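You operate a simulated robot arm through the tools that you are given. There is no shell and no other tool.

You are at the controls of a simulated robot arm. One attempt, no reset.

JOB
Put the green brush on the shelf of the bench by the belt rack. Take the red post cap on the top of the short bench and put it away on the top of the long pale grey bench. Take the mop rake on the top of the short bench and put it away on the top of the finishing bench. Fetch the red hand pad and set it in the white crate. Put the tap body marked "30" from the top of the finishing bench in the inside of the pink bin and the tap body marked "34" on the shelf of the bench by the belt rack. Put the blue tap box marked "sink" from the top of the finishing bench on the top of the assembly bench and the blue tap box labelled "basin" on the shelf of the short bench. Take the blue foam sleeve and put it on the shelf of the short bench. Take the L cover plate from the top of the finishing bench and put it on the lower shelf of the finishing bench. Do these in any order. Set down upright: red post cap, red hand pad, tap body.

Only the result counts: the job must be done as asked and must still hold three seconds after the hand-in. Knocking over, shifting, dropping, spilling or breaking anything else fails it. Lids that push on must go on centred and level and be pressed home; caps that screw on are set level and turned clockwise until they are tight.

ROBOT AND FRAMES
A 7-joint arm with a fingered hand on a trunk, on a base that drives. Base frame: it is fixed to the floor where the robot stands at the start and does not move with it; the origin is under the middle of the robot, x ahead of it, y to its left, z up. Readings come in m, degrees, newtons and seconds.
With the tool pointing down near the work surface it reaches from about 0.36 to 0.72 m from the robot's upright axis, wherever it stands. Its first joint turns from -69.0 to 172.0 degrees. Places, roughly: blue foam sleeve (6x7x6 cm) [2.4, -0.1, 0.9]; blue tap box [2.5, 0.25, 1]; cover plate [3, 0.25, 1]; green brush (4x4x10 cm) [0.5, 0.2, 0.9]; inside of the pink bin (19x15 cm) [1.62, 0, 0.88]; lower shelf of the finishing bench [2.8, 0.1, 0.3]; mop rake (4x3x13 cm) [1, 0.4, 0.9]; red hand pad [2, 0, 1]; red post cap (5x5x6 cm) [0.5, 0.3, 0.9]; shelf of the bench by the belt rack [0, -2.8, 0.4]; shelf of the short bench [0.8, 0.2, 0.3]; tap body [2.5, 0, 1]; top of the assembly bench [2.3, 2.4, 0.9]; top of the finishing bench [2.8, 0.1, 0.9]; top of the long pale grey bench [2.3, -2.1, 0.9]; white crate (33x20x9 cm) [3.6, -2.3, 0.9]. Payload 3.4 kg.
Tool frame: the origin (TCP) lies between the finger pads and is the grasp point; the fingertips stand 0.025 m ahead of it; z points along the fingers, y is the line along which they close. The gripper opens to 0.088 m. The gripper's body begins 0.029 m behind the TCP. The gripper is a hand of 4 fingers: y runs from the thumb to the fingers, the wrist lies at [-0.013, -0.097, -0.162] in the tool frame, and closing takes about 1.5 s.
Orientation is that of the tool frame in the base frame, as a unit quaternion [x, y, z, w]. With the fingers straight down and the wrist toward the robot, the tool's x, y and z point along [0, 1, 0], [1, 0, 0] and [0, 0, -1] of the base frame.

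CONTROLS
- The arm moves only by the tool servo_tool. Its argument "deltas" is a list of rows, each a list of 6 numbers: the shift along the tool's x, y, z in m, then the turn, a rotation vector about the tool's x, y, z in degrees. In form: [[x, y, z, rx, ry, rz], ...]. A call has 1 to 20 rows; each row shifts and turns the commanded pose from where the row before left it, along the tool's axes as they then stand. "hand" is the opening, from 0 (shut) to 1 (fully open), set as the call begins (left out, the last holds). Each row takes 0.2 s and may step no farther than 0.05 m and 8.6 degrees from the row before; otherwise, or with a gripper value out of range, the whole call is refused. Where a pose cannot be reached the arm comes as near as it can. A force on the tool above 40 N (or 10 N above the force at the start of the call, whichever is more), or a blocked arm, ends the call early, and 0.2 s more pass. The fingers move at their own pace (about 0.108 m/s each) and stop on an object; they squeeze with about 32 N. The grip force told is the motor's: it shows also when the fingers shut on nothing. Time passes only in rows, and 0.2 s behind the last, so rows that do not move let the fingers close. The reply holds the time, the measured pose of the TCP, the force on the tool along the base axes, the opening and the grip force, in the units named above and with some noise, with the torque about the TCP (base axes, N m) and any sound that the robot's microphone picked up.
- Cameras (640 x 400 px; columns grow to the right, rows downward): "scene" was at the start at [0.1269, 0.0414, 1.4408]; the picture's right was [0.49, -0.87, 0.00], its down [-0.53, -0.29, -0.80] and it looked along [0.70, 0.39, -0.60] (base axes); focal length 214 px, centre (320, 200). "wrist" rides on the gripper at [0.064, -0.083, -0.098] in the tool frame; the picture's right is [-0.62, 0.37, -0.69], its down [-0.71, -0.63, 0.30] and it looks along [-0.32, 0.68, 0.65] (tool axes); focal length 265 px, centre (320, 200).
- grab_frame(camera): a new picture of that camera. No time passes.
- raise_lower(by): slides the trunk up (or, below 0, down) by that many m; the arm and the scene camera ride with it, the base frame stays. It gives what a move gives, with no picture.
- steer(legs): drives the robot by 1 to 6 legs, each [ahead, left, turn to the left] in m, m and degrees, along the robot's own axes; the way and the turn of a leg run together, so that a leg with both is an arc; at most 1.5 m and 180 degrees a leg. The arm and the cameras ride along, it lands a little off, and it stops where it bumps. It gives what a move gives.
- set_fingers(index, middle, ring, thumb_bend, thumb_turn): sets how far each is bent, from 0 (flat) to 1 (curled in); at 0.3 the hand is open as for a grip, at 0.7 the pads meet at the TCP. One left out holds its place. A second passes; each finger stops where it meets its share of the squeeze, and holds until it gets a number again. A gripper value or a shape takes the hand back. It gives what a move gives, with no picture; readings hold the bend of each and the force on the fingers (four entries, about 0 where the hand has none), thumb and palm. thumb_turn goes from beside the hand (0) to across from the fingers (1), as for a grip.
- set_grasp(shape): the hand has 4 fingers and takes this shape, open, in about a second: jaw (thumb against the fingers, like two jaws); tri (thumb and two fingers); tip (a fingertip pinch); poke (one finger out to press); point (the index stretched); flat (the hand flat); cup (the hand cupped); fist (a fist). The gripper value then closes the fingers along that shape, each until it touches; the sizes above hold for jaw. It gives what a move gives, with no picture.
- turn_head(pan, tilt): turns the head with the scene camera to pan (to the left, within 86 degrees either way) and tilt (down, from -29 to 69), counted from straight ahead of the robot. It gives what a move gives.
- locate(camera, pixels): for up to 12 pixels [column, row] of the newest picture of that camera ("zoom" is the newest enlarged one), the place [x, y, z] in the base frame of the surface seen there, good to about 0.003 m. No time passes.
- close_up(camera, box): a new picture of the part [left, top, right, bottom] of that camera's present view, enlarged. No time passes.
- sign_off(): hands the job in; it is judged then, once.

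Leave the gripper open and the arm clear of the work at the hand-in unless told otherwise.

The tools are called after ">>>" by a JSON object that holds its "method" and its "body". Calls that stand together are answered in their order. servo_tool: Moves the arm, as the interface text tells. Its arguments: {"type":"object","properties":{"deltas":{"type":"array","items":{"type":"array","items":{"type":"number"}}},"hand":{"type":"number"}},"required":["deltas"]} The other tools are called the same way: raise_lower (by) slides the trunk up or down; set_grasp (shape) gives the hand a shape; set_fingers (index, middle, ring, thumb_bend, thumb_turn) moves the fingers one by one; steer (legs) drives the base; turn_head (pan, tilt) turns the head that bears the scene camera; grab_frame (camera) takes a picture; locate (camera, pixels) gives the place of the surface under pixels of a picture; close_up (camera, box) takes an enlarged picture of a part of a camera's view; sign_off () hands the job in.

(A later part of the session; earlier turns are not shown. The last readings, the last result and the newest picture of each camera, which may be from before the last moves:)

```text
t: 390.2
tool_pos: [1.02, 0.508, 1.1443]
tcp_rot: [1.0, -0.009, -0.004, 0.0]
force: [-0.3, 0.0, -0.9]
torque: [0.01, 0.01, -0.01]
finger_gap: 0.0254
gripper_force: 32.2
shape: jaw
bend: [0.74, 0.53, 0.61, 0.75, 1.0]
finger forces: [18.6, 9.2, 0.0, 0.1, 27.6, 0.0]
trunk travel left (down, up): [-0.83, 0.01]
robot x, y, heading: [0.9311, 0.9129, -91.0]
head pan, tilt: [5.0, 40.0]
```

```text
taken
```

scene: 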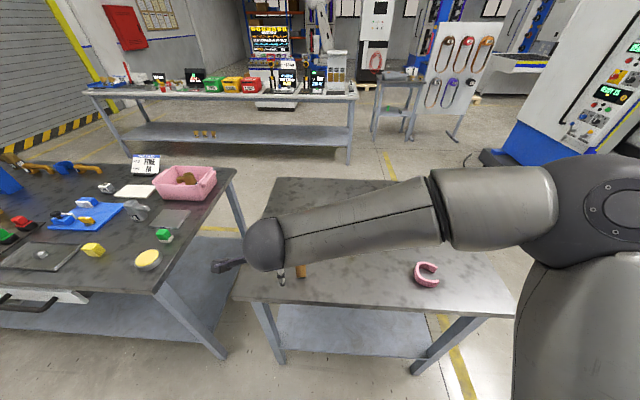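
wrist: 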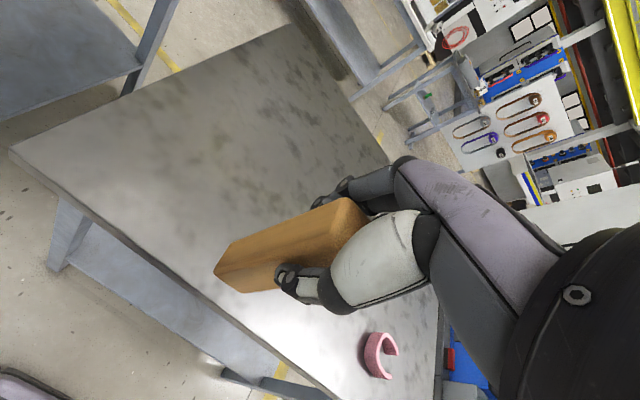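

I carry the rake to the finishing bench's back side; SINK's former place (2.19, 0.115) is free for it.

>>> {"method": "steer", "body": {"legs": [[-0.35, 0, 1], [0, 1.17, 0], [0.52, 0, 0]]}}

>>> {"method": "turn_head", "body": {"pan": 0, "tilt": 40}}

>>> {"method": "grab_frame", "body": {"camera": "scene"}}

>>> {"method": "grab_frame", "body": {"camera": "wrist"}}

```text
t: 400.7
tool_pos: [2.1938, 0.3035, 1.1443]
tcp_rot: [1.0, -0.017, -0.004, 0.0]
force: [0.3, -0.1, -1.0]
torque: [0.01, -0.02, 0.01]
finger_gap: 0.0253
gripper_force: 32.0
shape: jaw
bend: [0.74, 0.53, 0.61, 0.75, 1.0]
finger forces: [18.5, 9.3, 0.0, 0.0, 27.7, 0.1]
trunk travel left (down, up): [-0.83, 0.01]
robot x, y, heading: [2.1062, 0.7124, -92.0]
head pan, tilt: [5.0, 40.0]
```

```text
t: 401.4
tool_pos: [2.1932, 0.3024, 1.1428]
tcp_rot: [1.0, -0.017, -0.004, -0.002]
force: [-0.3, -1.0, -0.9]
torque: [0.0, 0.0, 0.03]
finger_gap: 0.0254
gripper_force: 32.1
shape: jaw
bend: [0.74, 0.53, 0.61, 0.75, 1.0]
finger forces: [18.4, 9.2, 0.1, 0.0, 27.7, 0.1]
trunk travel left (down, up): [-0.83, 0.01]
robot x, y, heading: [2.1096, 0.7161, -92.2]
head pan, tilt: [0.0, 40.0]
```

```text
taken
```

scene: 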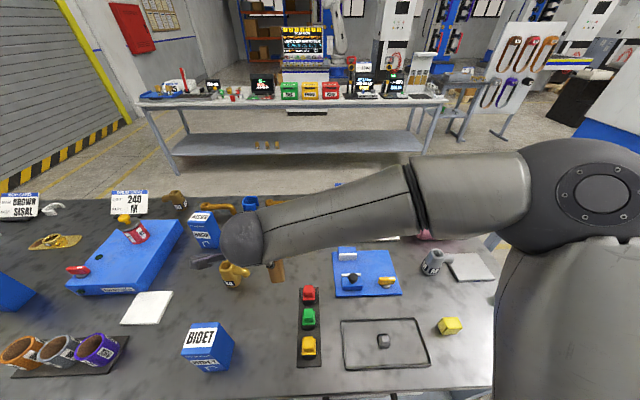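

```text
taken
```

wrist: 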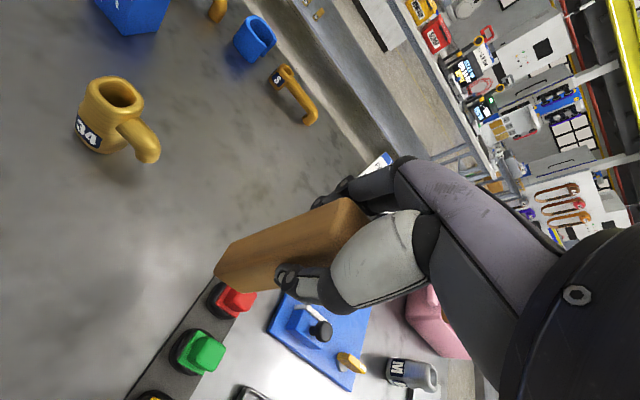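

I move over (2.195, 0.12) and lower close to the bench.

>>> {"method": "servo_tool", "body": {"deltas": [[0.002, 0.0455, 0, 0, 0, 0], [0.002, 0.0455, 0, 0, 0, 0], [0.002, 0.0455, 0, 0, 0, 0], [0.002, 0.0455, 0, 0, 0, 0], [0, 0, 0.04, 0, 0, 0], [0, 0, 0.04, 0, 0, 0], [0, 0, 0.04, 0, 0, 0], [0, 0, 0.028, 0, 0, 0], [0, 0, 0, 0, 0, 0]]}}

>>> {"method": "grab_frame", "body": {"camera": "wrist"}}

>>> {"method": "grab_frame", "body": {"camera": "scene"}}

```text
t: 403.4
tool_pos: [2.1919, 0.1209, 0.9931]
tcp_rot: [1.0, -0.016, -0.005, 0.001]
force: [0.2, 0.7, -0.8]
torque: [0.01, 0.01, 0.0]
finger_gap: 0.0253
gripper_force: 32.2
shape: jaw
bend: [0.74, 0.53, 0.61, 0.75, 1.0]
finger forces: [18.6, 9.2, 0.0, 0.0, 27.6, 0.0]
trunk travel left (down, up): [-0.83, 0.01]
robot x, y, heading: [2.1086, 0.7144, -92.2]
head pan, tilt: [0.0, 40.0]
```

```text
taken
```

wrist: 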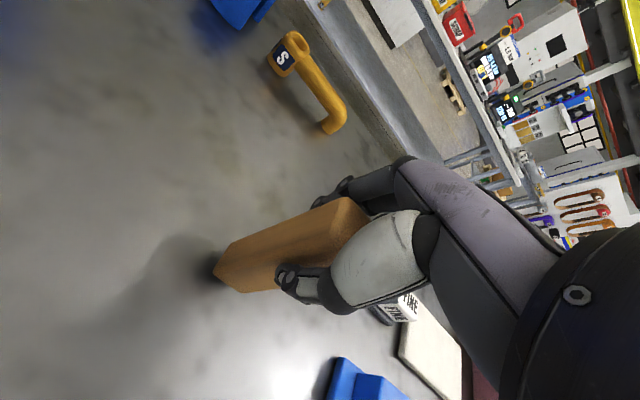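

```text
taken
```

scene: 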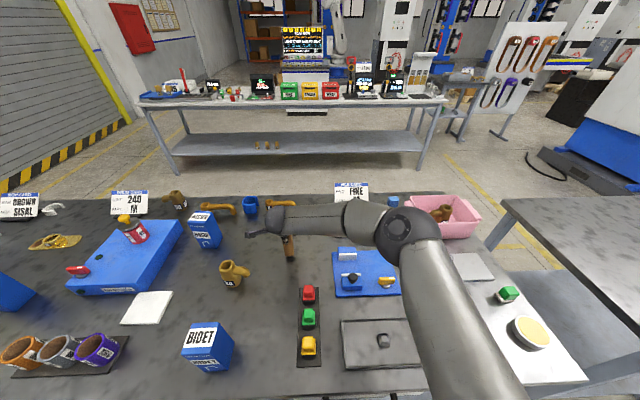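

>>> {"method": "servo_tool", "body": {"deltas": [[0, 0, 0.003, 0, 0, 0], [0, 0, 0.002, 0, 0, 0], [0, 0, 0.001, 0, 0, 0], [0, 0, 0, 0, 0, 0]]}}

>>> {"method": "servo_tool", "body": {"deltas": [[0, 0, 0.001, 0, 0, 0], [0, 0, 0.001, 0, 0, 0], [0, 0, 0, 0, 0, 0]]}}

```text
t: 404.4
tool_pos: [2.194, 0.1208, 0.9879]
tcp_rot: [1.0, -0.016, -0.004, -0.001]
force: [0.2, -1.1, -0.9]
torque: [0.01, -0.01, -0.03]
finger_gap: 0.0253
gripper_force: 31.9
shape: jaw
bend: [0.74, 0.53, 0.61, 0.75, 1.0]
finger forces: [18.5, 9.1, 0.0, 0.0, 27.5, 0.0]
trunk travel left (down, up): [-0.83, 0.01]
robot x, y, heading: [2.1059, 0.7151, -92.0]
head pan, tilt: [0.0, 40.0]
```

```text
t: 405.2
tool_pos: [2.1935, 0.1209, 0.9853]
tcp_rot: [1.0, -0.016, -0.003, -0.001]
force: [0.5, -0.6, -1.6]
torque: [-0.03, -0.04, -0.01]
finger_gap: 0.0254
gripper_force: 31.5
shape: jaw
bend: [0.74, 0.53, 0.61, 0.75, 1.0]
finger forces: [18.4, 9.0, 0.1, 0.0, 27.7, 0.0]
trunk travel left (down, up): [-0.83, 0.01]
robot x, y, heading: [2.1092, 0.7142, -92.2]
head pan, tilt: [0.0, 40.0]
```

>>> {"method": "servo_tool", "body": {"deltas": [[0, 0, 0.001, 0, 0, 0], [0, 0, 0.001, 0, 0, 0], [0, 0, 0, 0, 0, 0]]}}

>>> {"method": "servo_tool", "body": {"deltas": [[0, 0, 0.001, 0, 0, 0], [0, 0, 0.0005, 0, 0, 0], [0, 0, 0, 0, 0, 0]]}}

```text
t: 406.0
tool_pos: [2.1952, 0.1211, 0.9847]
tcp_rot: [1.0, -0.017, -0.004, -0.001]
force: [-0.4, 0.0, -0.7]
torque: [0.01, -0.02, 0.04]
finger_gap: 0.0252
gripper_force: 32.0
shape: jaw
bend: [0.74, 0.53, 0.61, 0.75, 1.0]
finger forces: [18.7, 9.1, 0.0, 0.0, 27.6, 0.0]
trunk travel left (down, up): [-0.83, 0.01]
robot x, y, heading: [2.1098, 0.718, -92.3]
head pan, tilt: [0.0, 40.0]
```

```text
t: 406.8
tool_pos: [2.1947, 0.1209, 0.9835]
tcp_rot: [1.0, -0.017, -0.005, 0.0]
force: [-0.4, -0.2, 0.0]
torque: [0.07, -0.01, 0.0]
finger_gap: 0.0253
gripper_force: 32.3
shape: jaw
bend: [0.74, 0.53, 0.61, 0.75, 1.0]
finger forces: [18.7, 9.1, 0.0, 0.0, 28.0, 0.0]
trunk travel left (down, up): [-0.83, 0.01]
robot x, y, heading: [2.1059, 0.7168, -92.1]
head pan, tilt: [0.0, 40.0]
```

>>> {"method": "servo_tool", "body": {"deltas": [[0, 0, 0.001, 0, 0, 0], [0, 0, 0.0005, 0, 0, 0], [0, 0, 0, 0, 0, 0]]}}

>>> {"method": "close_up", "body": {"camera": "wrist", "box": [170, 160, 390, 330]}}

```text
t: 407.6
tool_pos: [2.1936, 0.122, 0.9836]
tcp_rot: [1.0, -0.017, -0.004, 0.0]
force: [0.9, -0.3, 4.4]
torque: [-0.06, -0.02, 0.01]
finger_gap: 0.0255
gripper_force: 31.6
shape: jaw
bend: [0.74, 0.53, 0.61, 0.75, 1.0]
finger forces: [19.1, 9.5, 0.1, 0.0, 28.3, 0.0]
trunk travel left (down, up): [-0.83, 0.01]
robot x, y, heading: [2.1075, 0.7163, -92.0]
head pan, tilt: [0.0, 40.0]
```

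```text
2.35 times, centred on (280, 245) of wrist
```

zoom: 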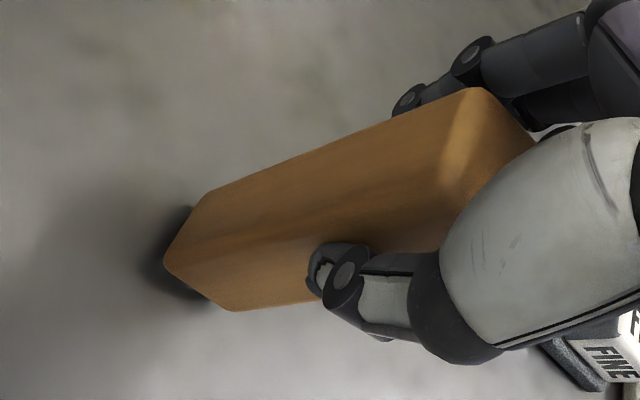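

It touches the bench. I open the hand in place.

>>> {"method": "servo_tool", "body": {"deltas": [[0, 0, 0, 0, 0, 0], [0, 0, 0, 0, 0, 0], [0, 0, 0, 0, 0, 0], [0, 0, 0, 0, 0, 0], [0, 0, 0, 0, 0, 0], [0, 0, 0, 0, 0, 0], [0, 0, 0, 0, 0, 0]], "hand": 1}}

>>> {"method": "grab_frame", "body": {"camera": "wrist"}}

```text
t: 409.2
tool_pos: [2.1929, 0.1212, 0.9828]
tcp_rot: [1.0, -0.016, -0.004, 0.0]
force: [0.1, -0.5, -0.1]
torque: [-0.03, 0.03, 0.04]
finger_gap: 0.0877
gripper_force: 0.1
shape: jaw
bend: [0.3, 0.3, 0.3, 0.3, 0.98]
finger forces: [0.1, 0.0, 0.1, 0.0, 0.0, 0.0]
trunk travel left (down, up): [-0.83, 0.01]
robot x, y, heading: [2.1096, 0.7143, -92.1]
head pan, tilt: [0.0, 40.0]
```

```text
taken
```

wrist: 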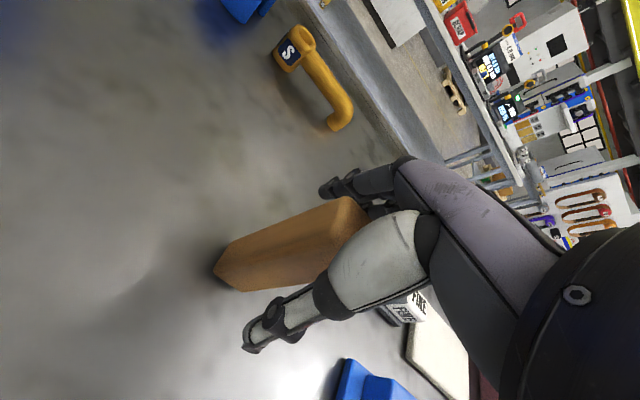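

The rake stands by itself. I rise straight up and draw back.

>>> {"method": "servo_tool", "body": {"deltas": [[0, 0, -0.015, 0, 0, 0], [0, 0, -0.025, 0, 0, 0], [0, 0, -0.03, 0, 0, 0], [0, 0, -0.04, 0, 0, 0], [0, 0, -0.035, 0, 0, 0], [0, 0, 0, 0, 0, 0]]}}

>>> {"method": "grab_frame", "body": {"camera": "wrist"}}

>>> {"method": "grab_frame", "body": {"camera": "scene"}}

```text
t: 410.6
tool_pos: [2.1927, 0.1195, 1.1263]
tcp_rot: [1.0, -0.017, -0.004, -0.001]
force: [-0.6, 0.3, -0.1]
torque: [-0.01, 0.02, -0.01]
finger_gap: 0.0876
gripper_force: 0.1
shape: jaw
bend: [0.3, 0.3, 0.3, 0.3, 0.98]
finger forces: [0.0, 0.0, 0.0, 0.0, 0.0, 0.0]
trunk travel left (down, up): [-0.83, 0.01]
robot x, y, heading: [2.1123, 0.7163, -91.9]
head pan, tilt: [0.0, 40.0]
```

```text
taken
```

wrist: 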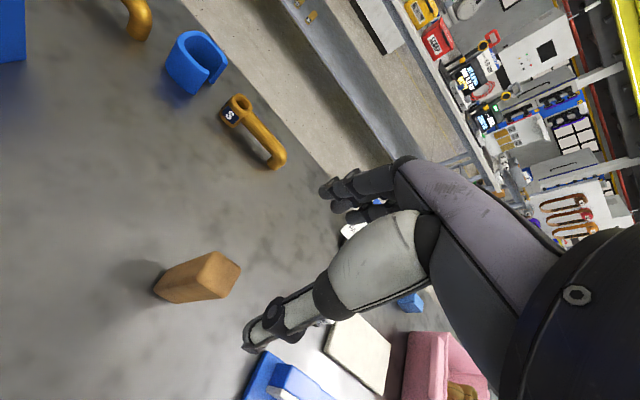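

```text
taken
```

scene: 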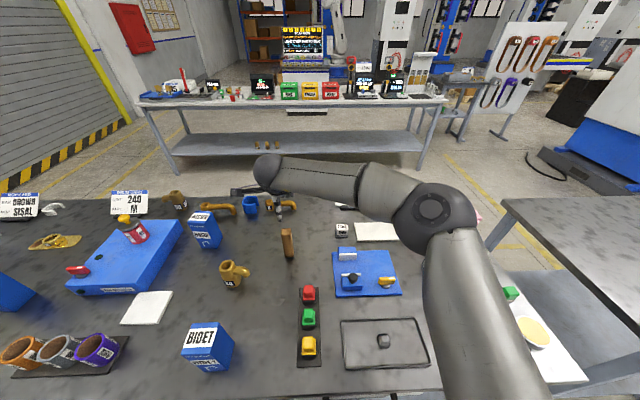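

The mop rake stands on the finishing bench. Next tap 34: I draw the hand back and shift the base 0.15 m left (+x).

>>> {"method": "servo_tool", "body": {"deltas": [[0, -0.045, 0, 0, 0, 0], [0, -0.045, 0, 0, 0, 0], [0, -0.045, 0, 0, 0, 0], [0, -0.045, 0, 0, 0, 0], [0, -0.045, 0, 0, 0, 0]]}}

>>> {"method": "steer", "body": {"legs": [[0.0, 0.16, 2]]}}

>>> {"method": "grab_frame", "body": {"camera": "wrist"}}

>>> {"method": "grab_frame", "body": {"camera": "scene"}}

```text
t: 411.8
tool_pos: [2.2013, 0.349, 1.1268]
tcp_rot: [1.0, -0.015, -0.004, 0.001]
force: [0.8, -0.5, -0.5]
torque: [0.0, -0.01, 0.06]
finger_gap: 0.0877
gripper_force: 0.0
shape: jaw
bend: [0.3, 0.3, 0.3, 0.3, 0.98]
finger forces: [0.0, 0.1, 0.0, 0.0, 0.0, 0.1]
trunk travel left (down, up): [-0.83, 0.01]
robot x, y, heading: [2.1095, 0.714, -91.7]
head pan, tilt: [0.0, 40.0]
```

```text
t: 413.2
tool_pos: [2.38, 0.3481, 1.1271]
tcp_rot: [1.0, 0.004, -0.004, 0.0]
force: [0.2, -0.4, 0.4]
torque: [-0.01, 0.03, -0.02]
finger_gap: 0.0874
gripper_force: 0.1
shape: jaw
bend: [0.3, 0.3, 0.3, 0.3, 0.98]
finger forces: [0.0, 0.0, 0.0, 0.1, 0.0, 0.1]
trunk travel left (down, up): [-0.83, 0.01]
robot x, y, heading: [2.2713, 0.7091, -90.2]
head pan, tilt: [0.0, 40.0]
```

```text
taken
```

wrist: 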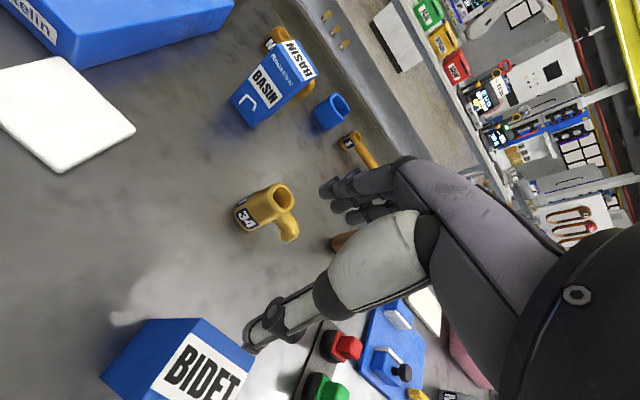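

```text
taken
```

scene: 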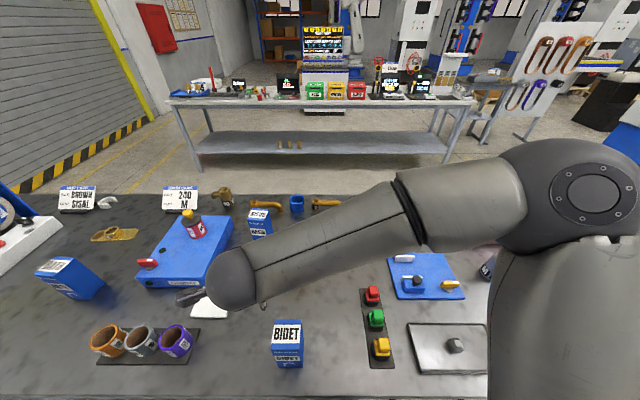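

Tap 34 is clear in the wrist view at (265,210). I enlarge and locate it.

>>> {"method": "close_up", "body": {"camera": "wrist", "box": [200, 160, 340, 260]}}

>>> {"method": "locate", "body": {"camera": "wrist", "pixels": [[278, 186], [293, 200], [270, 197], [280, 212], [243, 217], [255, 225], [285, 230], [238, 208], [265, 190], [260, 205], [297, 235]]}}

```text
4.00 times, centred on (270, 210) of wrist
```

zoom: 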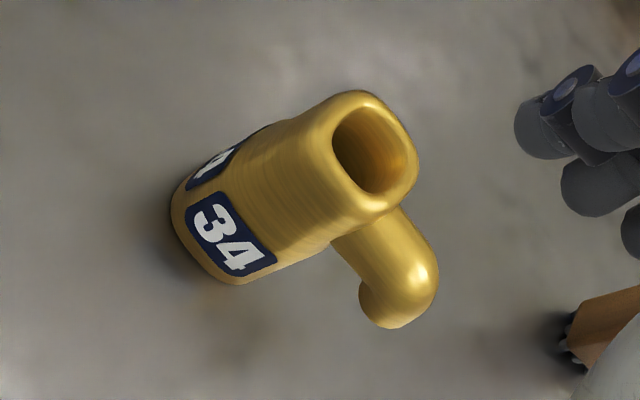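

```text
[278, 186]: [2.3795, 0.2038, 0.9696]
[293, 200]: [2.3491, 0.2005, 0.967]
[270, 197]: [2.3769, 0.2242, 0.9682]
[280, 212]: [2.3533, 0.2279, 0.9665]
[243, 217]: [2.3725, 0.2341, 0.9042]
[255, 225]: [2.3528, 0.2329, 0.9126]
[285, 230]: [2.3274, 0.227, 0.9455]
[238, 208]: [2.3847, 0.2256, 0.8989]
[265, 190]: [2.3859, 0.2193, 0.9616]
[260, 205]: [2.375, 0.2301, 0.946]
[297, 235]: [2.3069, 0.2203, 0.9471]
```

Tap 34's axis is about (2.366, 0.212), its spout toward -x. I move over it and look before lowering, keeping an eye on BIDET.

>>> {"method": "servo_tool", "body": {"deltas": [[-0.0035, 0.034, 0, 0, 0, 0], [-0.0035, 0.034, 0, 0, 0, 0], [-0.0035, 0.034, 0, 0, 0, 0], [-0.0035, 0.034, 0, 0, 0, 0], [0, 0, 0.035, 0, 0, 0], [0, 0, 0.03, 0, 0, 0], [0, 0, 0, 0, 0, 0]]}}

>>> {"method": "grab_frame", "body": {"camera": "wrist"}}

>>> {"method": "grab_frame", "body": {"camera": "scene"}}

```text
t: 414.8
tool_pos: [2.3693, 0.2115, 1.0616]
tcp_rot: [1.0, 0.004, -0.004, 0.0]
force: [0.4, -0.5, 0.8]
torque: [-0.01, -0.02, -0.02]
finger_gap: 0.0877
gripper_force: 0.1
shape: jaw
bend: [0.3, 0.3, 0.3, 0.3, 0.98]
finger forces: [0.1, 0.0, 0.0, 0.1, 0.0, 0.0]
trunk travel left (down, up): [-0.83, 0.01]
robot x, y, heading: [2.272, 0.7093, -89.8]
head pan, tilt: [0.0, 40.0]
```

```text
taken
```

wrist: 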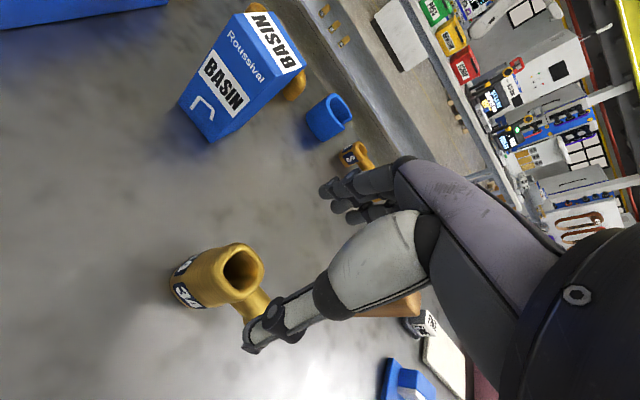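

```text
taken
```

scene: 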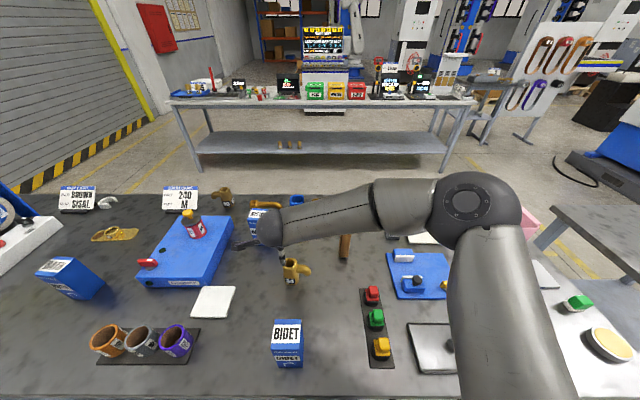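

>>> {"method": "locate", "body": {"camera": "wrist", "pixels": [[237, 244], [263, 268], [213, 268], [238, 297], [195, 295], [180, 285], [258, 305], [222, 256]]}}

>>> {"method": "locate", "body": {"camera": "scene", "pixels": [[290, 262], [283, 264], [297, 266], [290, 275], [304, 270], [288, 325], [275, 322], [300, 322]]}}

```text
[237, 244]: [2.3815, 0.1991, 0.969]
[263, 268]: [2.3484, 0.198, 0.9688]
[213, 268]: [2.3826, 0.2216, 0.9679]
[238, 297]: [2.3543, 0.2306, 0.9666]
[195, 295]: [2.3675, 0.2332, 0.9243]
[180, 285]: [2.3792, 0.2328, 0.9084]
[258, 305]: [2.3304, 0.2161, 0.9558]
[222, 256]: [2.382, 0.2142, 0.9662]
```

```text
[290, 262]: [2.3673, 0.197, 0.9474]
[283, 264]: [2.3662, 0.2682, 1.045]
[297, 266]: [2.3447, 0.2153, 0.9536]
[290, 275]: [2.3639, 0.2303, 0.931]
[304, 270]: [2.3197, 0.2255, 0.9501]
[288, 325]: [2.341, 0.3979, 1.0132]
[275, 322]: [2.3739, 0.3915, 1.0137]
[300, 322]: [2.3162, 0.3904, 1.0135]
```

The tap's axis is (2.367, 0.212). I lower to z 0.948.

>>> {"method": "servo_tool", "body": {"deltas": [[-0.002, 0, 0.035, 0, 0, 0], [0, 0, 0.035, 0, 0, 0], [0, 0, 0.028, 0, 0, 0], [0, 0, 0.014, 0, 0, 0], [0, 0, 0, 0, 0, 0]]}}

>>> {"method": "grab_frame", "body": {"camera": "wrist"}}

```text
t: 416.0
tool_pos: [2.366, 0.2122, 0.9506]
tcp_rot: [1.0, 0.004, -0.005, 0.0]
force: [0.2, -0.1, 0.9]
torque: [-0.02, 0.01, -0.02]
finger_gap: 0.0878
gripper_force: 0.1
shape: jaw
bend: [0.3, 0.3, 0.3, 0.3, 0.98]
finger forces: [0.1, 0.0, 0.0, 0.0, 0.1, 0.1]
trunk travel left (down, up): [-0.83, 0.01]
robot x, y, heading: [2.2706, 0.7127, -89.5]
head pan, tilt: [0.0, 40.0]
```

```text
taken
```

wrist: 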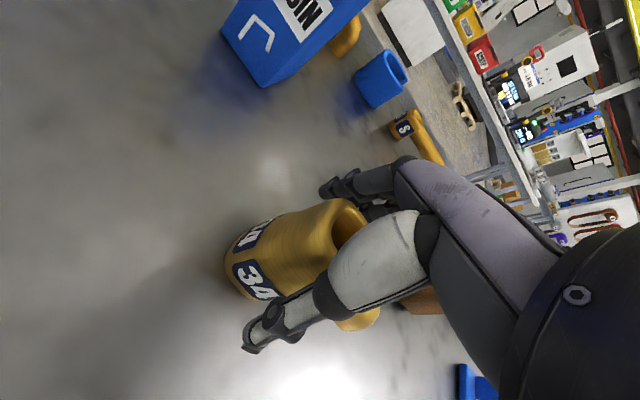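

>>> {"method": "servo_tool", "body": {"deltas": [[0, 0, 0, 0, 0, 0], [0, 0, 0, 0, 0, 0], [0, 0, 0, 0, 0, 0], [0, 0, 0, 0, 0, 0], [0, 0, 0, 0, 0, 0], [0, 0, 0, 0, 0, 0], [0, 0, 0, 0, 0, 0], [0, 0, 0, 0, 0, 0]], "hand": 0}}

>>> {"method": "grab_frame", "body": {"camera": "wrist"}}

```text
t: 417.8
tool_pos: [2.3667, 0.2128, 0.9499]
tcp_rot: [1.0, 0.004, -0.005, -0.001]
force: [0.6, 0.1, 0.0]
torque: [0.0, 0.0, 0.0]
finger_gap: 0.0395
gripper_force: 32.2
shape: jaw
bend: [0.74, 0.46, 0.49, 0.72, 1.0]
finger forces: [15.8, 9.2, 2.7, 0.0, 28.8, 0.0]
trunk travel left (down, up): [-0.83, 0.01]
robot x, y, heading: [2.2731, 0.7148, -89.8]
head pan, tilt: [0.0, 40.0]
```

```text
taken
```

wrist: 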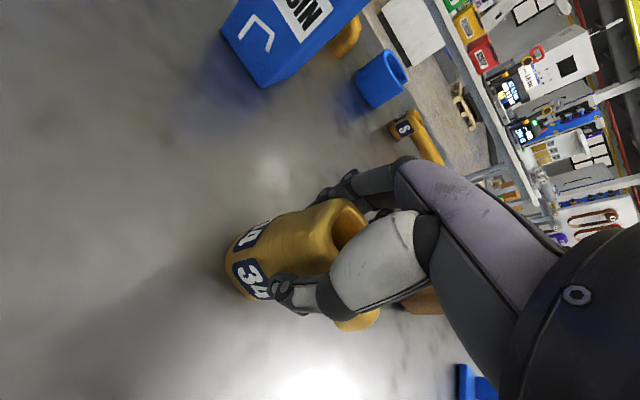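

Gripped. I lift to z about 1.15 so it clears BIDET, then draw back.

>>> {"method": "servo_tool", "body": {"deltas": [[0, 0, -0.015, 0, 0, 0], [0, 0, -0.03, 0, 0, 0], [0, 0, -0.04, 0, 0, 0], [0, 0, -0.045, 0, 0, 0], [0, 0, -0.045, 0, 0, 0], [0, 0, -0.02, 0, 0, 0], [0, 0, 0, 0, 0, 0]]}}

>>> {"method": "grab_frame", "body": {"camera": "wrist"}}

```text
t: 419.4
tool_pos: [2.3652, 0.2123, 1.1442]
tcp_rot: [1.0, 0.005, -0.004, -0.002]
force: [-0.8, 0.3, -5.8]
torque: [0.0, -0.08, 0.0]
finger_gap: 0.0393
gripper_force: 32.0
shape: jaw
bend: [0.74, 0.46, 0.5, 0.72, 1.0]
finger forces: [16.8, 9.6, 2.7, 0.0, 28.5, 0.2]
trunk travel left (down, up): [-0.83, 0.01]
robot x, y, heading: [2.2727, 0.7117, -90.1]
head pan, tilt: [0.0, 40.0]
```

```text
taken
```

wrist: 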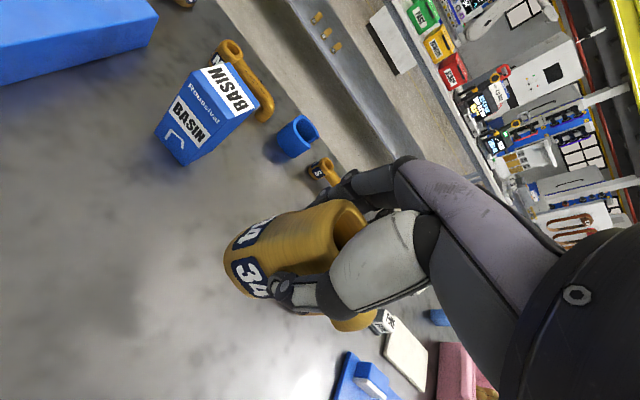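

>>> {"method": "servo_tool", "body": {"deltas": [[0, -0.04, 0, 0, 0, 0], [0, -0.045, 0, 0, 0, 0], [0, -0.045, 0, 0, 0, 0], [0, -0.02, 0, 0, 0, 0]]}}

>>> {"method": "steer", "body": {"legs": [[-0.5, 0, 0], [0, -1.3, 0], [0, -1.3, 0]]}}

>>> {"method": "turn_head", "body": {"pan": 0, "tilt": 25}}

>>> {"method": "grab_frame", "body": {"camera": "scene"}}

```text
t: 420.4
tool_pos: [2.365, 0.3634, 1.1448]
tcp_rot: [1.0, 0.004, -0.005, -0.002]
force: [-0.1, 0.1, -5.7]
torque: [0.03, -0.03, 0.04]
finger_gap: 0.0396
gripper_force: 31.7
shape: jaw
bend: [0.74, 0.46, 0.5, 0.72, 1.0]
finger forces: [17.0, 9.6, 2.7, 0.0, 28.6, 0.0]
trunk travel left (down, up): [-0.83, 0.01]
robot x, y, heading: [2.277, 0.7125, -89.7]
head pan, tilt: [0.0, 40.0]
```

```text
t: 435.6
tool_pos: [-0.2218, 0.7939, 1.1447]
tcp_rot: [1.0, 0.025, -0.004, -0.001]
force: [0.3, 0.0, -6.5]
torque: [0.06, -0.06, -0.02]
finger_gap: 0.0392
gripper_force: 31.6
shape: jaw
bend: [0.74, 0.46, 0.5, 0.72, 1.0]
finger forces: [17.1, 9.5, 2.8, 0.0, 28.7, 0.0]
trunk travel left (down, up): [-0.83, 0.01]
robot x, y, heading: [-0.3273, 1.1368, -87.5]
head pan, tilt: [0.0, 40.0]
```

```text
t: 436.3
tool_pos: [-0.223, 0.7938, 1.1442]
tcp_rot: [1.0, 0.026, -0.005, -0.001]
force: [-0.9, -0.1, -6.8]
torque: [0.03, -0.01, -0.04]
finger_gap: 0.0394
gripper_force: 31.8
shape: jaw
bend: [0.74, 0.46, 0.5, 0.72, 1.0]
finger forces: [17.0, 9.6, 2.8, 0.0, 28.6, 0.0]
trunk travel left (down, up): [-0.83, 0.01]
robot x, y, heading: [-0.3269, 1.1388, -87.1]
head pan, tilt: [0.0, 25.0]
```

```text
taken
```

scene: 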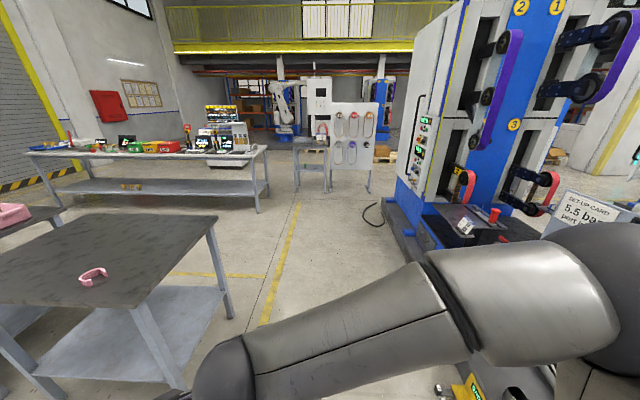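

The way south is clear between the short bench and the machine. I drive to the small bench by the belt rack.

>>> {"method": "steer", "body": {"legs": [[1.3, 0, -2.7], [1.2, 0, 0], [0, 0.28, 0]]}}

>>> {"method": "raise_lower", "body": {"by": -0.4}}

>>> {"method": "raise_lower", "body": {"by": -0.2}}

>>> {"method": "turn_head", "body": {"pan": 0, "tilt": 20}}

>>> {"method": "grab_frame", "body": {"camera": "scene"}}

>>> {"method": "grab_frame", "body": {"camera": "wrist"}}

```text
t: 450.2
tool_pos: [0.0118, -1.7503, 1.1436]
tcp_rot: [1.0, -0.004, -0.005, 0.0]
force: [0.1, -0.1, -6.0]
torque: [-0.02, -0.06, 0.05]
finger_gap: 0.0392
gripper_force: 32.5
shape: jaw
bend: [0.74, 0.46, 0.5, 0.72, 1.0]
finger forces: [17.0, 9.6, 2.8, 0.0, 28.7, 0.0]
trunk travel left (down, up): [-0.83, 0.01]
robot x, y, heading: [-0.0737, -1.3987, -90.5]
head pan, tilt: [0.0, 25.0]
```

```text
t: 454.1
tool_pos: [0.0122, -1.7503, 0.7427]
tcp_rot: [1.0, -0.004, -0.005, -0.001]
force: [-0.1, -0.3, -5.8]
torque: [-0.03, -0.05, 0.03]
finger_gap: 0.0391
gripper_force: 32.2
shape: jaw
bend: [0.74, 0.46, 0.5, 0.72, 1.0]
finger forces: [17.0, 9.6, 2.9, 0.0, 28.6, 0.0]
trunk travel left (down, up): [-0.43, 0.41]
robot x, y, heading: [-0.079, -1.4031, -90.5]
head pan, tilt: [0.0, 25.0]
```

```text
t: 456.2
tool_pos: [0.0115, -1.7496, 0.5435]
tcp_rot: [1.0, -0.004, -0.004, -0.002]
force: [-0.5, -0.1, -7.2]
torque: [-0.02, -0.03, 0.02]
finger_gap: 0.0389
gripper_force: 32.1
shape: jaw
bend: [0.74, 0.46, 0.5, 0.72, 1.0]
finger forces: [17.0, 9.6, 2.9, 0.0, 28.6, 0.0]
trunk travel left (down, up): [-0.23, 0.61]
robot x, y, heading: [-0.0724, -1.4029, -90.8]
head pan, tilt: [0.0, 25.0]
```

```text
t: 456.9
tool_pos: [0.0121, -1.7509, 0.5435]
tcp_rot: [1.0, -0.003, -0.005, -0.001]
force: [-0.6, -0.5, -5.9]
torque: [0.01, -0.05, -0.02]
finger_gap: 0.0393
gripper_force: 31.8
shape: jaw
bend: [0.74, 0.46, 0.5, 0.72, 1.0]
finger forces: [17.0, 9.6, 2.9, 0.1, 28.6, 0.0]
trunk travel left (down, up): [-0.23, 0.61]
robot x, y, heading: [-0.0744, -1.399, -90.6]
head pan, tilt: [0.0, 20.0]
```

```text
taken
```

scene: 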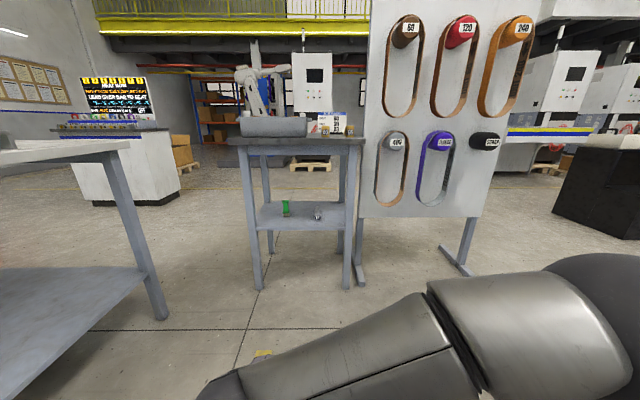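

```text
taken
```

wrist: 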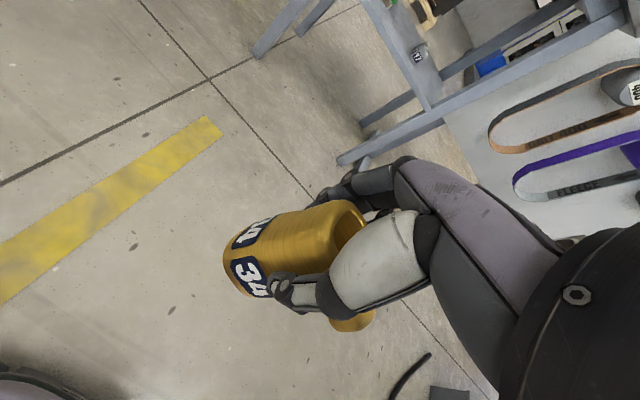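

The shelf shows the brush (col 285) and Y7 (col 317). I'll set tap 34 at about (0.05, -2.63), in front between them. I drive 0.66 m ahead.

>>> {"method": "steer", "body": {"legs": [[0.65, 0.05, 0.6]]}}

>>> {"method": "grab_frame", "body": {"camera": "scene"}}

>>> {"method": "grab_frame", "body": {"camera": "wrist"}}

```text
t: 460.5
tool_pos: [0.0652, -2.3982, 0.5436]
tcp_rot: [1.0, 0.007, -0.004, 0.0]
force: [0.3, -0.4, -5.8]
torque: [0.01, -0.03, -0.01]
finger_gap: 0.0395
gripper_force: 32.2
shape: jaw
bend: [0.74, 0.46, 0.5, 0.72, 1.0]
finger forces: [17.1, 9.5, 2.9, 0.0, 28.6, 0.0]
trunk travel left (down, up): [-0.23, 0.61]
robot x, y, heading: [-0.0263, -2.0484, -89.5]
head pan, tilt: [0.0, 20.0]
```

```text
taken
```

scene: 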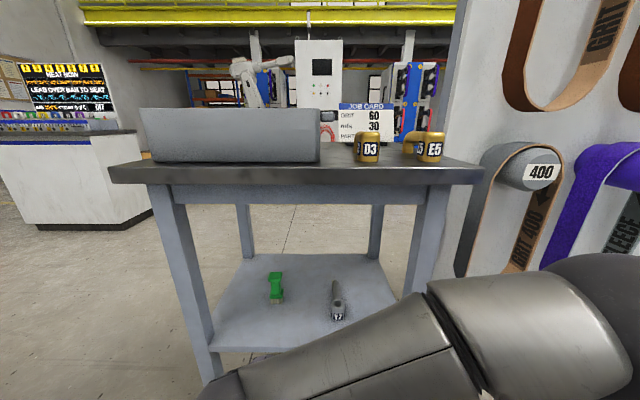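

```text
taken
```

wrist: 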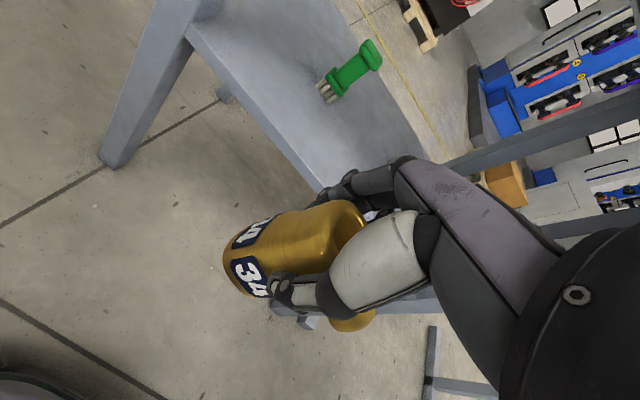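

I locate the brush, Y7, and the shelf's edge again for exact placing.

>>> {"method": "locate", "body": {"camera": "scene", "pixels": [[338, 317], [338, 295], [336, 282], [347, 315], [329, 315], [275, 300], [268, 290], [283, 290], [290, 345], [305, 320], [320, 205], [300, 335]]}}

```text
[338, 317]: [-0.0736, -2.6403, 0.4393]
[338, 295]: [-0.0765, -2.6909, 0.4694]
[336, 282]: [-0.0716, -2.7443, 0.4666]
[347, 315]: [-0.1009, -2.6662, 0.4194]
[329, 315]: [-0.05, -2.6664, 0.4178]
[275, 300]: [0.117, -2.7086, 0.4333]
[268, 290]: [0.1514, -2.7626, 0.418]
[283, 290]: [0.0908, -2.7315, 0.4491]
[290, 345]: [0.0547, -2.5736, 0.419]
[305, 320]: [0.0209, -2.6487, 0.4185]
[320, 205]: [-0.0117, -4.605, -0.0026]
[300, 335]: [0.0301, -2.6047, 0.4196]
```

I extend into the shelf space to (0.045, -2.635).

>>> {"method": "servo_tool", "body": {"deltas": [[-0.0038, 0.0395, 0, 0, 0, 0], [-0.0038, 0.0395, 0, 0, 0, 0], [-0.0038, 0.0395, 0, 0, 0, 0], [-0.0038, 0.0395, 0, 0, 0, 0], [-0.0038, 0.0395, 0, 0, 0, 0], [-0.0038, 0.0395, 0, 0, 0, 0], [0, 0, 0, 0, 0, 0]]}}

>>> {"method": "grab_frame", "body": {"camera": "scene"}}

>>> {"method": "grab_frame", "body": {"camera": "wrist"}}

```text
t: 462.1
tool_pos: [0.0454, -2.6386, 0.544]
tcp_rot: [1.0, 0.006, -0.005, -0.001]
force: [-0.7, -0.9, -6.6]
torque: [0.0, -0.04, -0.04]
finger_gap: 0.0391
gripper_force: 31.6
shape: jaw
bend: [0.74, 0.46, 0.5, 0.72, 1.0]
finger forces: [17.3, 9.9, 3.0, 0.1, 28.9, 0.0]
trunk travel left (down, up): [-0.23, 0.61]
robot x, y, heading: [-0.0273, -2.0514, -89.6]
head pan, tilt: [0.0, 20.0]
```

```text
taken
```

scene: 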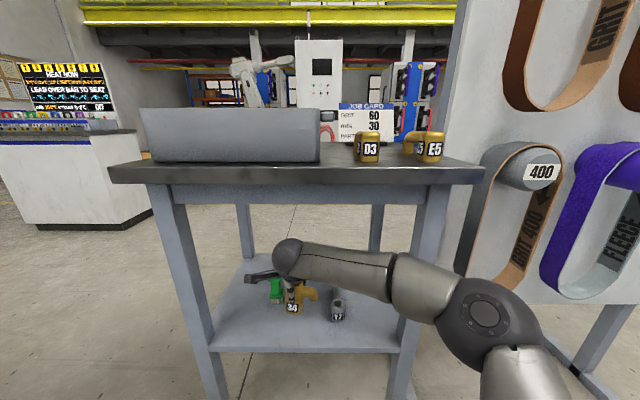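

```text
taken
```

wrist: 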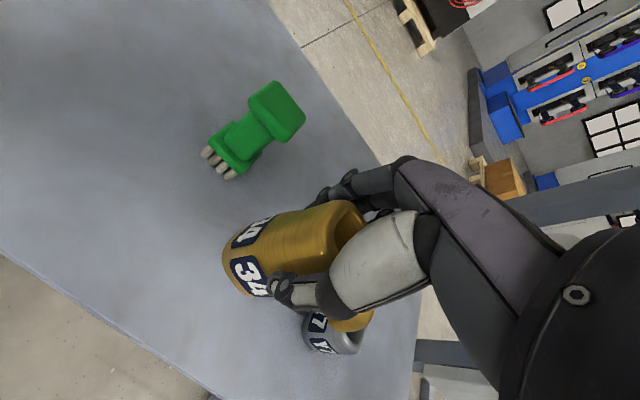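

Clear of brush and Y7. I lower the tap gently.

>>> {"method": "servo_tool", "body": {"deltas": [[0, 0, 0.025, 0, 0, 0], [0, 0, 0.018, 0, 0, 0], [0, 0, 0.005, 0, 0, 0], [0, 0, 0, 0, 0, 0]]}}

>>> {"method": "servo_tool", "body": {"deltas": [[0, 0, 0.002, 0, 0, 0], [0, 0, 0.0015, 0, 0, 0], [0, 0, 0, 0, 0, 0]]}}

```text
t: 463.1
tool_pos: [0.0443, -2.6355, 0.4946]
tcp_rot: [1.0, 0.006, -0.004, 0.0]
force: [-0.3, 0.0, -5.4]
torque: [-0.01, -0.09, 0.04]
finger_gap: 0.0391
gripper_force: 32.3
shape: jaw
bend: [0.74, 0.46, 0.5, 0.72, 1.0]
finger forces: [17.2, 9.9, 3.1, 0.0, 28.9, 0.0]
trunk travel left (down, up): [-0.23, 0.61]
robot x, y, heading: [-0.0252, -2.0527, -89.8]
head pan, tilt: [0.0, 20.0]
```

```text
t: 463.9
tool_pos: [0.0439, -2.6346, 0.4924]
tcp_rot: [1.0, 0.006, -0.005, -0.001]
force: [-0.7, 0.6, -4.3]
torque: [-0.02, -0.05, -0.04]
finger_gap: 0.0391
gripper_force: 32.0
shape: jaw
bend: [0.74, 0.46, 0.5, 0.72, 1.0]
finger forces: [17.3, 10.0, 3.0, 0.0, 28.9, 0.0]
trunk travel left (down, up): [-0.23, 0.61]
robot x, y, heading: [-0.0271, -2.0497, -89.4]
head pan, tilt: [0.0, 20.0]
```

>>> {"method": "servo_tool", "body": {"deltas": [[0, 0, 0.0015, 0, 0, 0], [0, 0, 0.001, 0, 0, 0], [0, 0, 0, 0, 0, 0]]}}

>>> {"method": "servo_tool", "body": {"deltas": [[0, 0, 0.001, 0, 0, 0], [0, 0, 0.001, 0, 0, 0], [0, 0, 0, 0, 0, 0]]}}

```text
t: 464.7
tool_pos: [0.0457, -2.6356, 0.4908]
tcp_rot: [1.0, 0.006, -0.004, 0.0]
force: [2.9, -1.4, 3.7]
torque: [-0.05, -0.01, 0.05]
finger_gap: 0.0393
gripper_force: 32.3
shape: jaw
bend: [0.74, 0.46, 0.5, 0.72, 1.0]
finger forces: [18.6, 10.2, 2.7, 0.0, 29.3, 0.0]
trunk travel left (down, up): [-0.23, 0.61]
robot x, y, heading: [-0.0272, -2.0522, -89.5]
head pan, tilt: [0.0, 20.0]
```

```text
t: 465.5
tool_pos: [0.0455, -2.6351, 0.489]
tcp_rot: [1.0, 0.005, -0.003, 0.002]
force: [4.8, -2.7, 12.5]
torque: [-0.07, -0.03, 0.09]
finger_gap: 0.0397
gripper_force: 31.8
shape: jaw
bend: [0.74, 0.46, 0.5, 0.73, 0.99]
finger forces: [19.5, 11.1, 2.4, 0.1, 30.3, 0.1]
trunk travel left (down, up): [-0.23, 0.61]
robot x, y, heading: [-0.0291, -2.0523, -89.5]
head pan, tilt: [0.0, 20.0]
```

The tap stands on the shelf. I ease 1 mm and open to 0.8.

>>> {"method": "servo_tool", "body": {"deltas": [[0, 0, -0.001, 0, 0, 0]]}}

>>> {"method": "servo_tool", "body": {"deltas": [[0, 0, 0, 0, 0, 0], [0, 0, 0, 0, 0, 0], [0, 0, 0, 0, 0, 0], [0, 0, 0, 0, 0, 0], [0, 0, 0, 0, 0, 0], [0, 0, 0, 0, 0, 0], [0, 0, 0, 0, 0, 0]], "hand": 1}}

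>>> {"method": "grab_frame", "body": {"camera": "wrist"}}

```text
t: 465.9
tool_pos: [0.0457, -2.6346, 0.4885]
tcp_rot: [1.0, 0.006, -0.004, 0.001]
force: [4.9, -3.1, 12.0]
torque: [-0.08, -0.05, 0.03]
finger_gap: 0.0395
gripper_force: 31.7
shape: jaw
bend: [0.74, 0.46, 0.5, 0.73, 0.99]
finger forces: [19.6, 11.2, 2.5, 0.1, 30.3, 0.0]
trunk travel left (down, up): [-0.23, 0.61]
robot x, y, heading: [-0.0267, -2.0518, -89.5]
head pan, tilt: [0.0, 20.0]
```

```text
t: 467.5
tool_pos: [0.0442, -2.6355, 0.4883]
tcp_rot: [1.0, 0.006, -0.005, -0.001]
force: [-0.3, 0.8, 0.6]
torque: [0.0, 0.01, -0.02]
finger_gap: 0.0876
gripper_force: 0.0
shape: jaw
bend: [0.3, 0.3, 0.3, 0.3, 0.98]
finger forces: [0.0, 0.1, 0.0, 0.0, 0.1, 0.1]
trunk travel left (down, up): [-0.23, 0.61]
robot x, y, heading: [-0.0273, -2.0514, -89.6]
head pan, tilt: [0.0, 20.0]
```

```text
taken
```

wrist: 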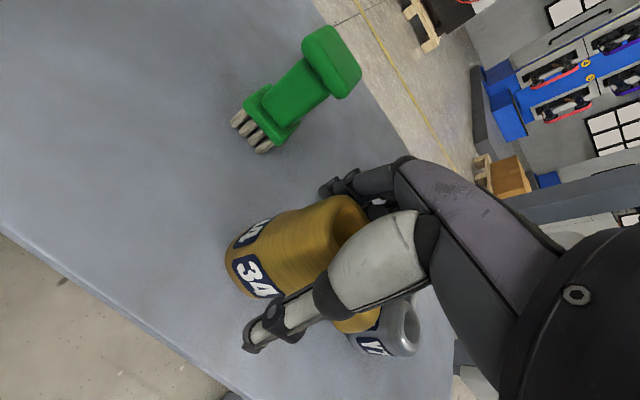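

Tap 34 stands upright. I raise the hand 6.5 cm and draw back out.

>>> {"method": "servo_tool", "body": {"deltas": [[0, 0, -0.01, 0, 0, 0], [0, 0, -0.025, 0, 0, 0], [0, 0, -0.032, 0, 0, 0], [0, 0, 0, 0, 0, 0]]}}

>>> {"method": "grab_frame", "body": {"camera": "wrist"}}

>>> {"method": "grab_frame", "body": {"camera": "scene"}}

```text
t: 468.5
tool_pos: [0.0471, -2.6335, 0.5566]
tcp_rot: [1.0, 0.005, -0.004, -0.001]
force: [0.5, -0.2, -0.4]
torque: [-0.01, 0.01, -0.01]
finger_gap: 0.0875
gripper_force: 0.1
shape: jaw
bend: [0.3, 0.3, 0.3, 0.3, 0.98]
finger forces: [0.1, 0.1, 0.0, 0.1, 0.1, 0.0]
trunk travel left (down, up): [-0.23, 0.61]
robot x, y, heading: [-0.031, -2.0496, -89.5]
head pan, tilt: [0.0, 20.0]
```

```text
taken
```

wrist: 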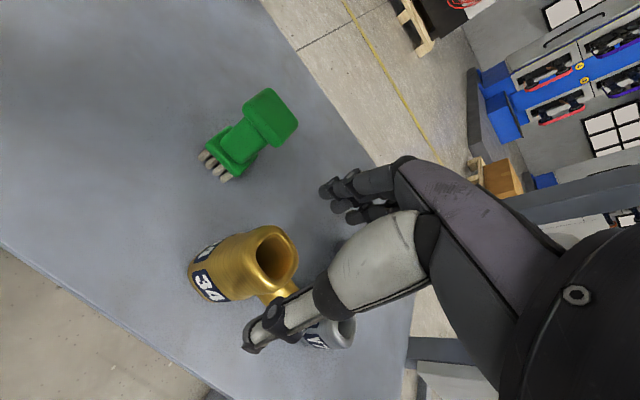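

```text
taken
```

scene: 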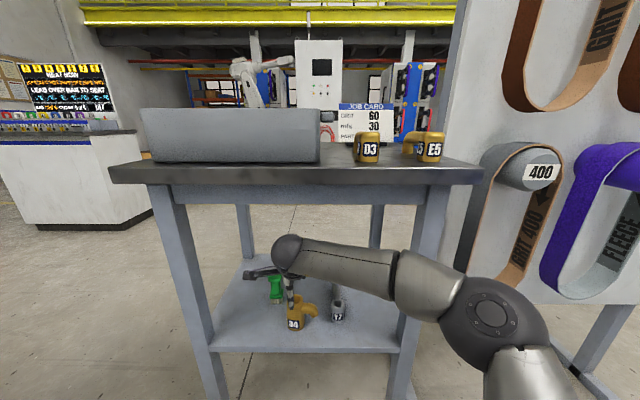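

>>> {"method": "servo_tool", "body": {"deltas": [[0, -0.03, 0, 0, 0, 0], [0, -0.04, 0, 0, 0, 0], [0, -0.04, 0, 0, 0, 0], [0, -0.04, 0, 0, 0, 0], [0, -0.04, 0, 0, 0, 0], [0, -0.04, 0, 0, 0, 0]]}}

>>> {"method": "steer", "body": {"legs": [[-0.6, 0, 0]]}}

>>> {"method": "raise_lower", "body": {"by": 0.4}}

>>> {"method": "raise_lower", "body": {"by": 0.2}}

>>> {"method": "grab_frame", "body": {"camera": "wrist"}}

```text
t: 469.9
tool_pos: [0.0406, -2.4047, 0.5558]
tcp_rot: [1.0, 0.005, -0.004, -0.001]
force: [-0.1, 0.4, -0.8]
torque: [0.0, -0.01, 0.0]
finger_gap: 0.0877
gripper_force: 0.0
shape: jaw
bend: [0.3, 0.3, 0.3, 0.3, 0.98]
finger forces: [0.1, 0.1, 0.0, 0.1, 0.1, 0.0]
trunk travel left (down, up): [-0.23, 0.61]
robot x, y, heading: [-0.0287, -2.0486, -89.4]
head pan, tilt: [0.0, 20.0]
```

```text
t: 473.3
tool_pos: [0.037, -1.8021, 0.5554]
tcp_rot: [1.0, 0.007, -0.005, 0.0]
force: [-0.6, -0.2, 0.0]
torque: [-0.02, -0.02, -0.01]
finger_gap: 0.0875
gripper_force: 0.0
shape: jaw
bend: [0.3, 0.3, 0.3, 0.3, 0.98]
finger forces: [0.0, 0.0, 0.0, 0.1, 0.0, 0.1]
trunk travel left (down, up): [-0.23, 0.61]
robot x, y, heading: [-0.0326, -1.4439, -89.5]
head pan, tilt: [0.0, 20.0]
```

```text
t: 477.2
tool_pos: [0.0369, -1.8015, 0.9562]
tcp_rot: [1.0, 0.006, -0.004, -0.001]
force: [-0.2, -0.7, -1.5]
torque: [0.02, -0.01, -0.02]
finger_gap: 0.0877
gripper_force: 0.0
shape: jaw
bend: [0.3, 0.3, 0.3, 0.3, 0.98]
finger forces: [0.0, 0.1, 0.0, 0.1, 0.0, 0.0]
trunk travel left (down, up): [-0.63, 0.21]
robot x, y, heading: [-0.0322, -1.4472, -89.6]
head pan, tilt: [0.0, 20.0]
```

```text
t: 479.3
tool_pos: [0.0362, -1.8015, 1.1561]
tcp_rot: [1.0, 0.006, -0.005, -0.001]
force: [-0.2, -0.2, 0.0]
torque: [0.01, 0.0, 0.01]
finger_gap: 0.0875
gripper_force: 0.0
shape: jaw
bend: [0.3, 0.3, 0.3, 0.3, 0.98]
finger forces: [0.1, 0.0, 0.0, 0.0, 0.0, 0.0]
trunk travel left (down, up): [-0.83, 0.01]
robot x, y, heading: [-0.0314, -1.448, -89.3]
head pan, tilt: [0.0, 20.0]
```

```text
taken
```

wrist: 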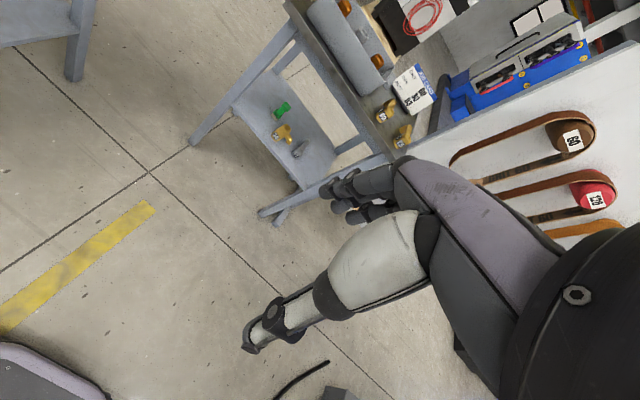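

All three stand on the shelf. Remaining: BASIN and the blue sleeve, both to the short bench's shelf. I drive back to the finishing bench's front side.

>>> {"method": "steer", "body": {"legs": [[-0.5, 0, 0], [0, 0, 179.4], [0, -1.25, 0], [0, -1.2, 0]]}}

>>> {"method": "turn_head", "body": {"pan": 0, "tilt": 40}}

>>> {"method": "grab_frame", "body": {"camera": "scene"}}

>>> {"method": "grab_frame", "body": {"camera": "wrist"}}

```text
t: 501.3
tool_pos: [2.3682, -0.616, 1.1565]
tcp_rot: [0.003, 1.0, 0.0, 0.004]
force: [-0.6, 0.5, -0.1]
torque: [-0.01, -0.01, 0.01]
finger_gap: 0.0876
gripper_force: 0.1
shape: jaw
bend: [0.3, 0.3, 0.3, 0.3, 0.98]
finger forces: [0.1, 0.0, 0.0, 0.0, 0.0, 0.0]
trunk travel left (down, up): [-0.83, 0.01]
robot x, y, heading: [2.4311, -0.9721, 89.5]
head pan, tilt: [0.0, 20.0]
```

```text
t: 502.1
tool_pos: [2.3676, -0.6138, 1.1559]
tcp_rot: [0.004, 1.0, -0.001, 0.004]
force: [-1.3, -0.3, -0.1]
torque: [0.0, -0.01, -0.04]
finger_gap: 0.0873
gripper_force: 0.0
shape: jaw
bend: [0.3, 0.3, 0.3, 0.3, 0.98]
finger forces: [0.0, 0.0, 0.0, 0.1, 0.1, 0.0]
trunk travel left (down, up): [-0.83, 0.01]
robot x, y, heading: [2.4305, -0.9727, 89.2]
head pan, tilt: [0.0, 40.0]
```

```text
taken
```

scene: 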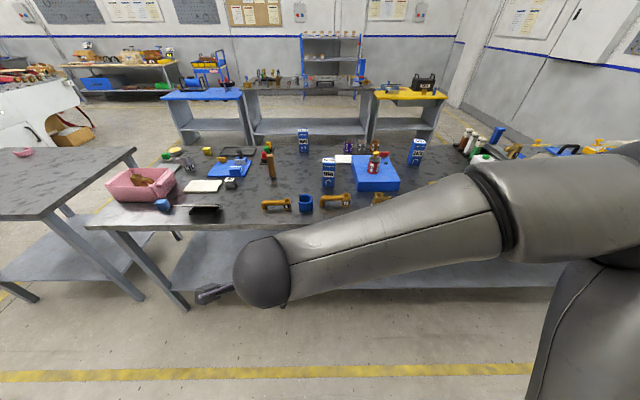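

```text
taken
```

wrist: 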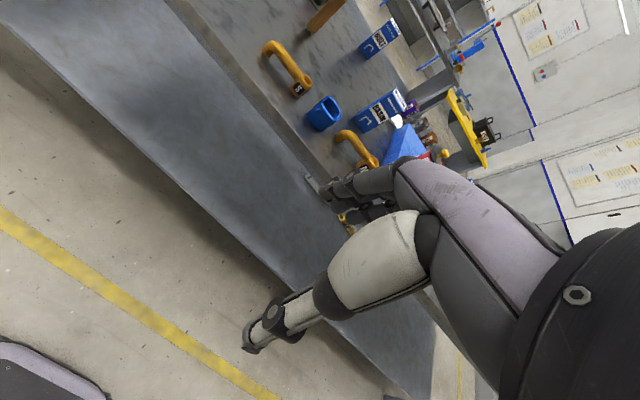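

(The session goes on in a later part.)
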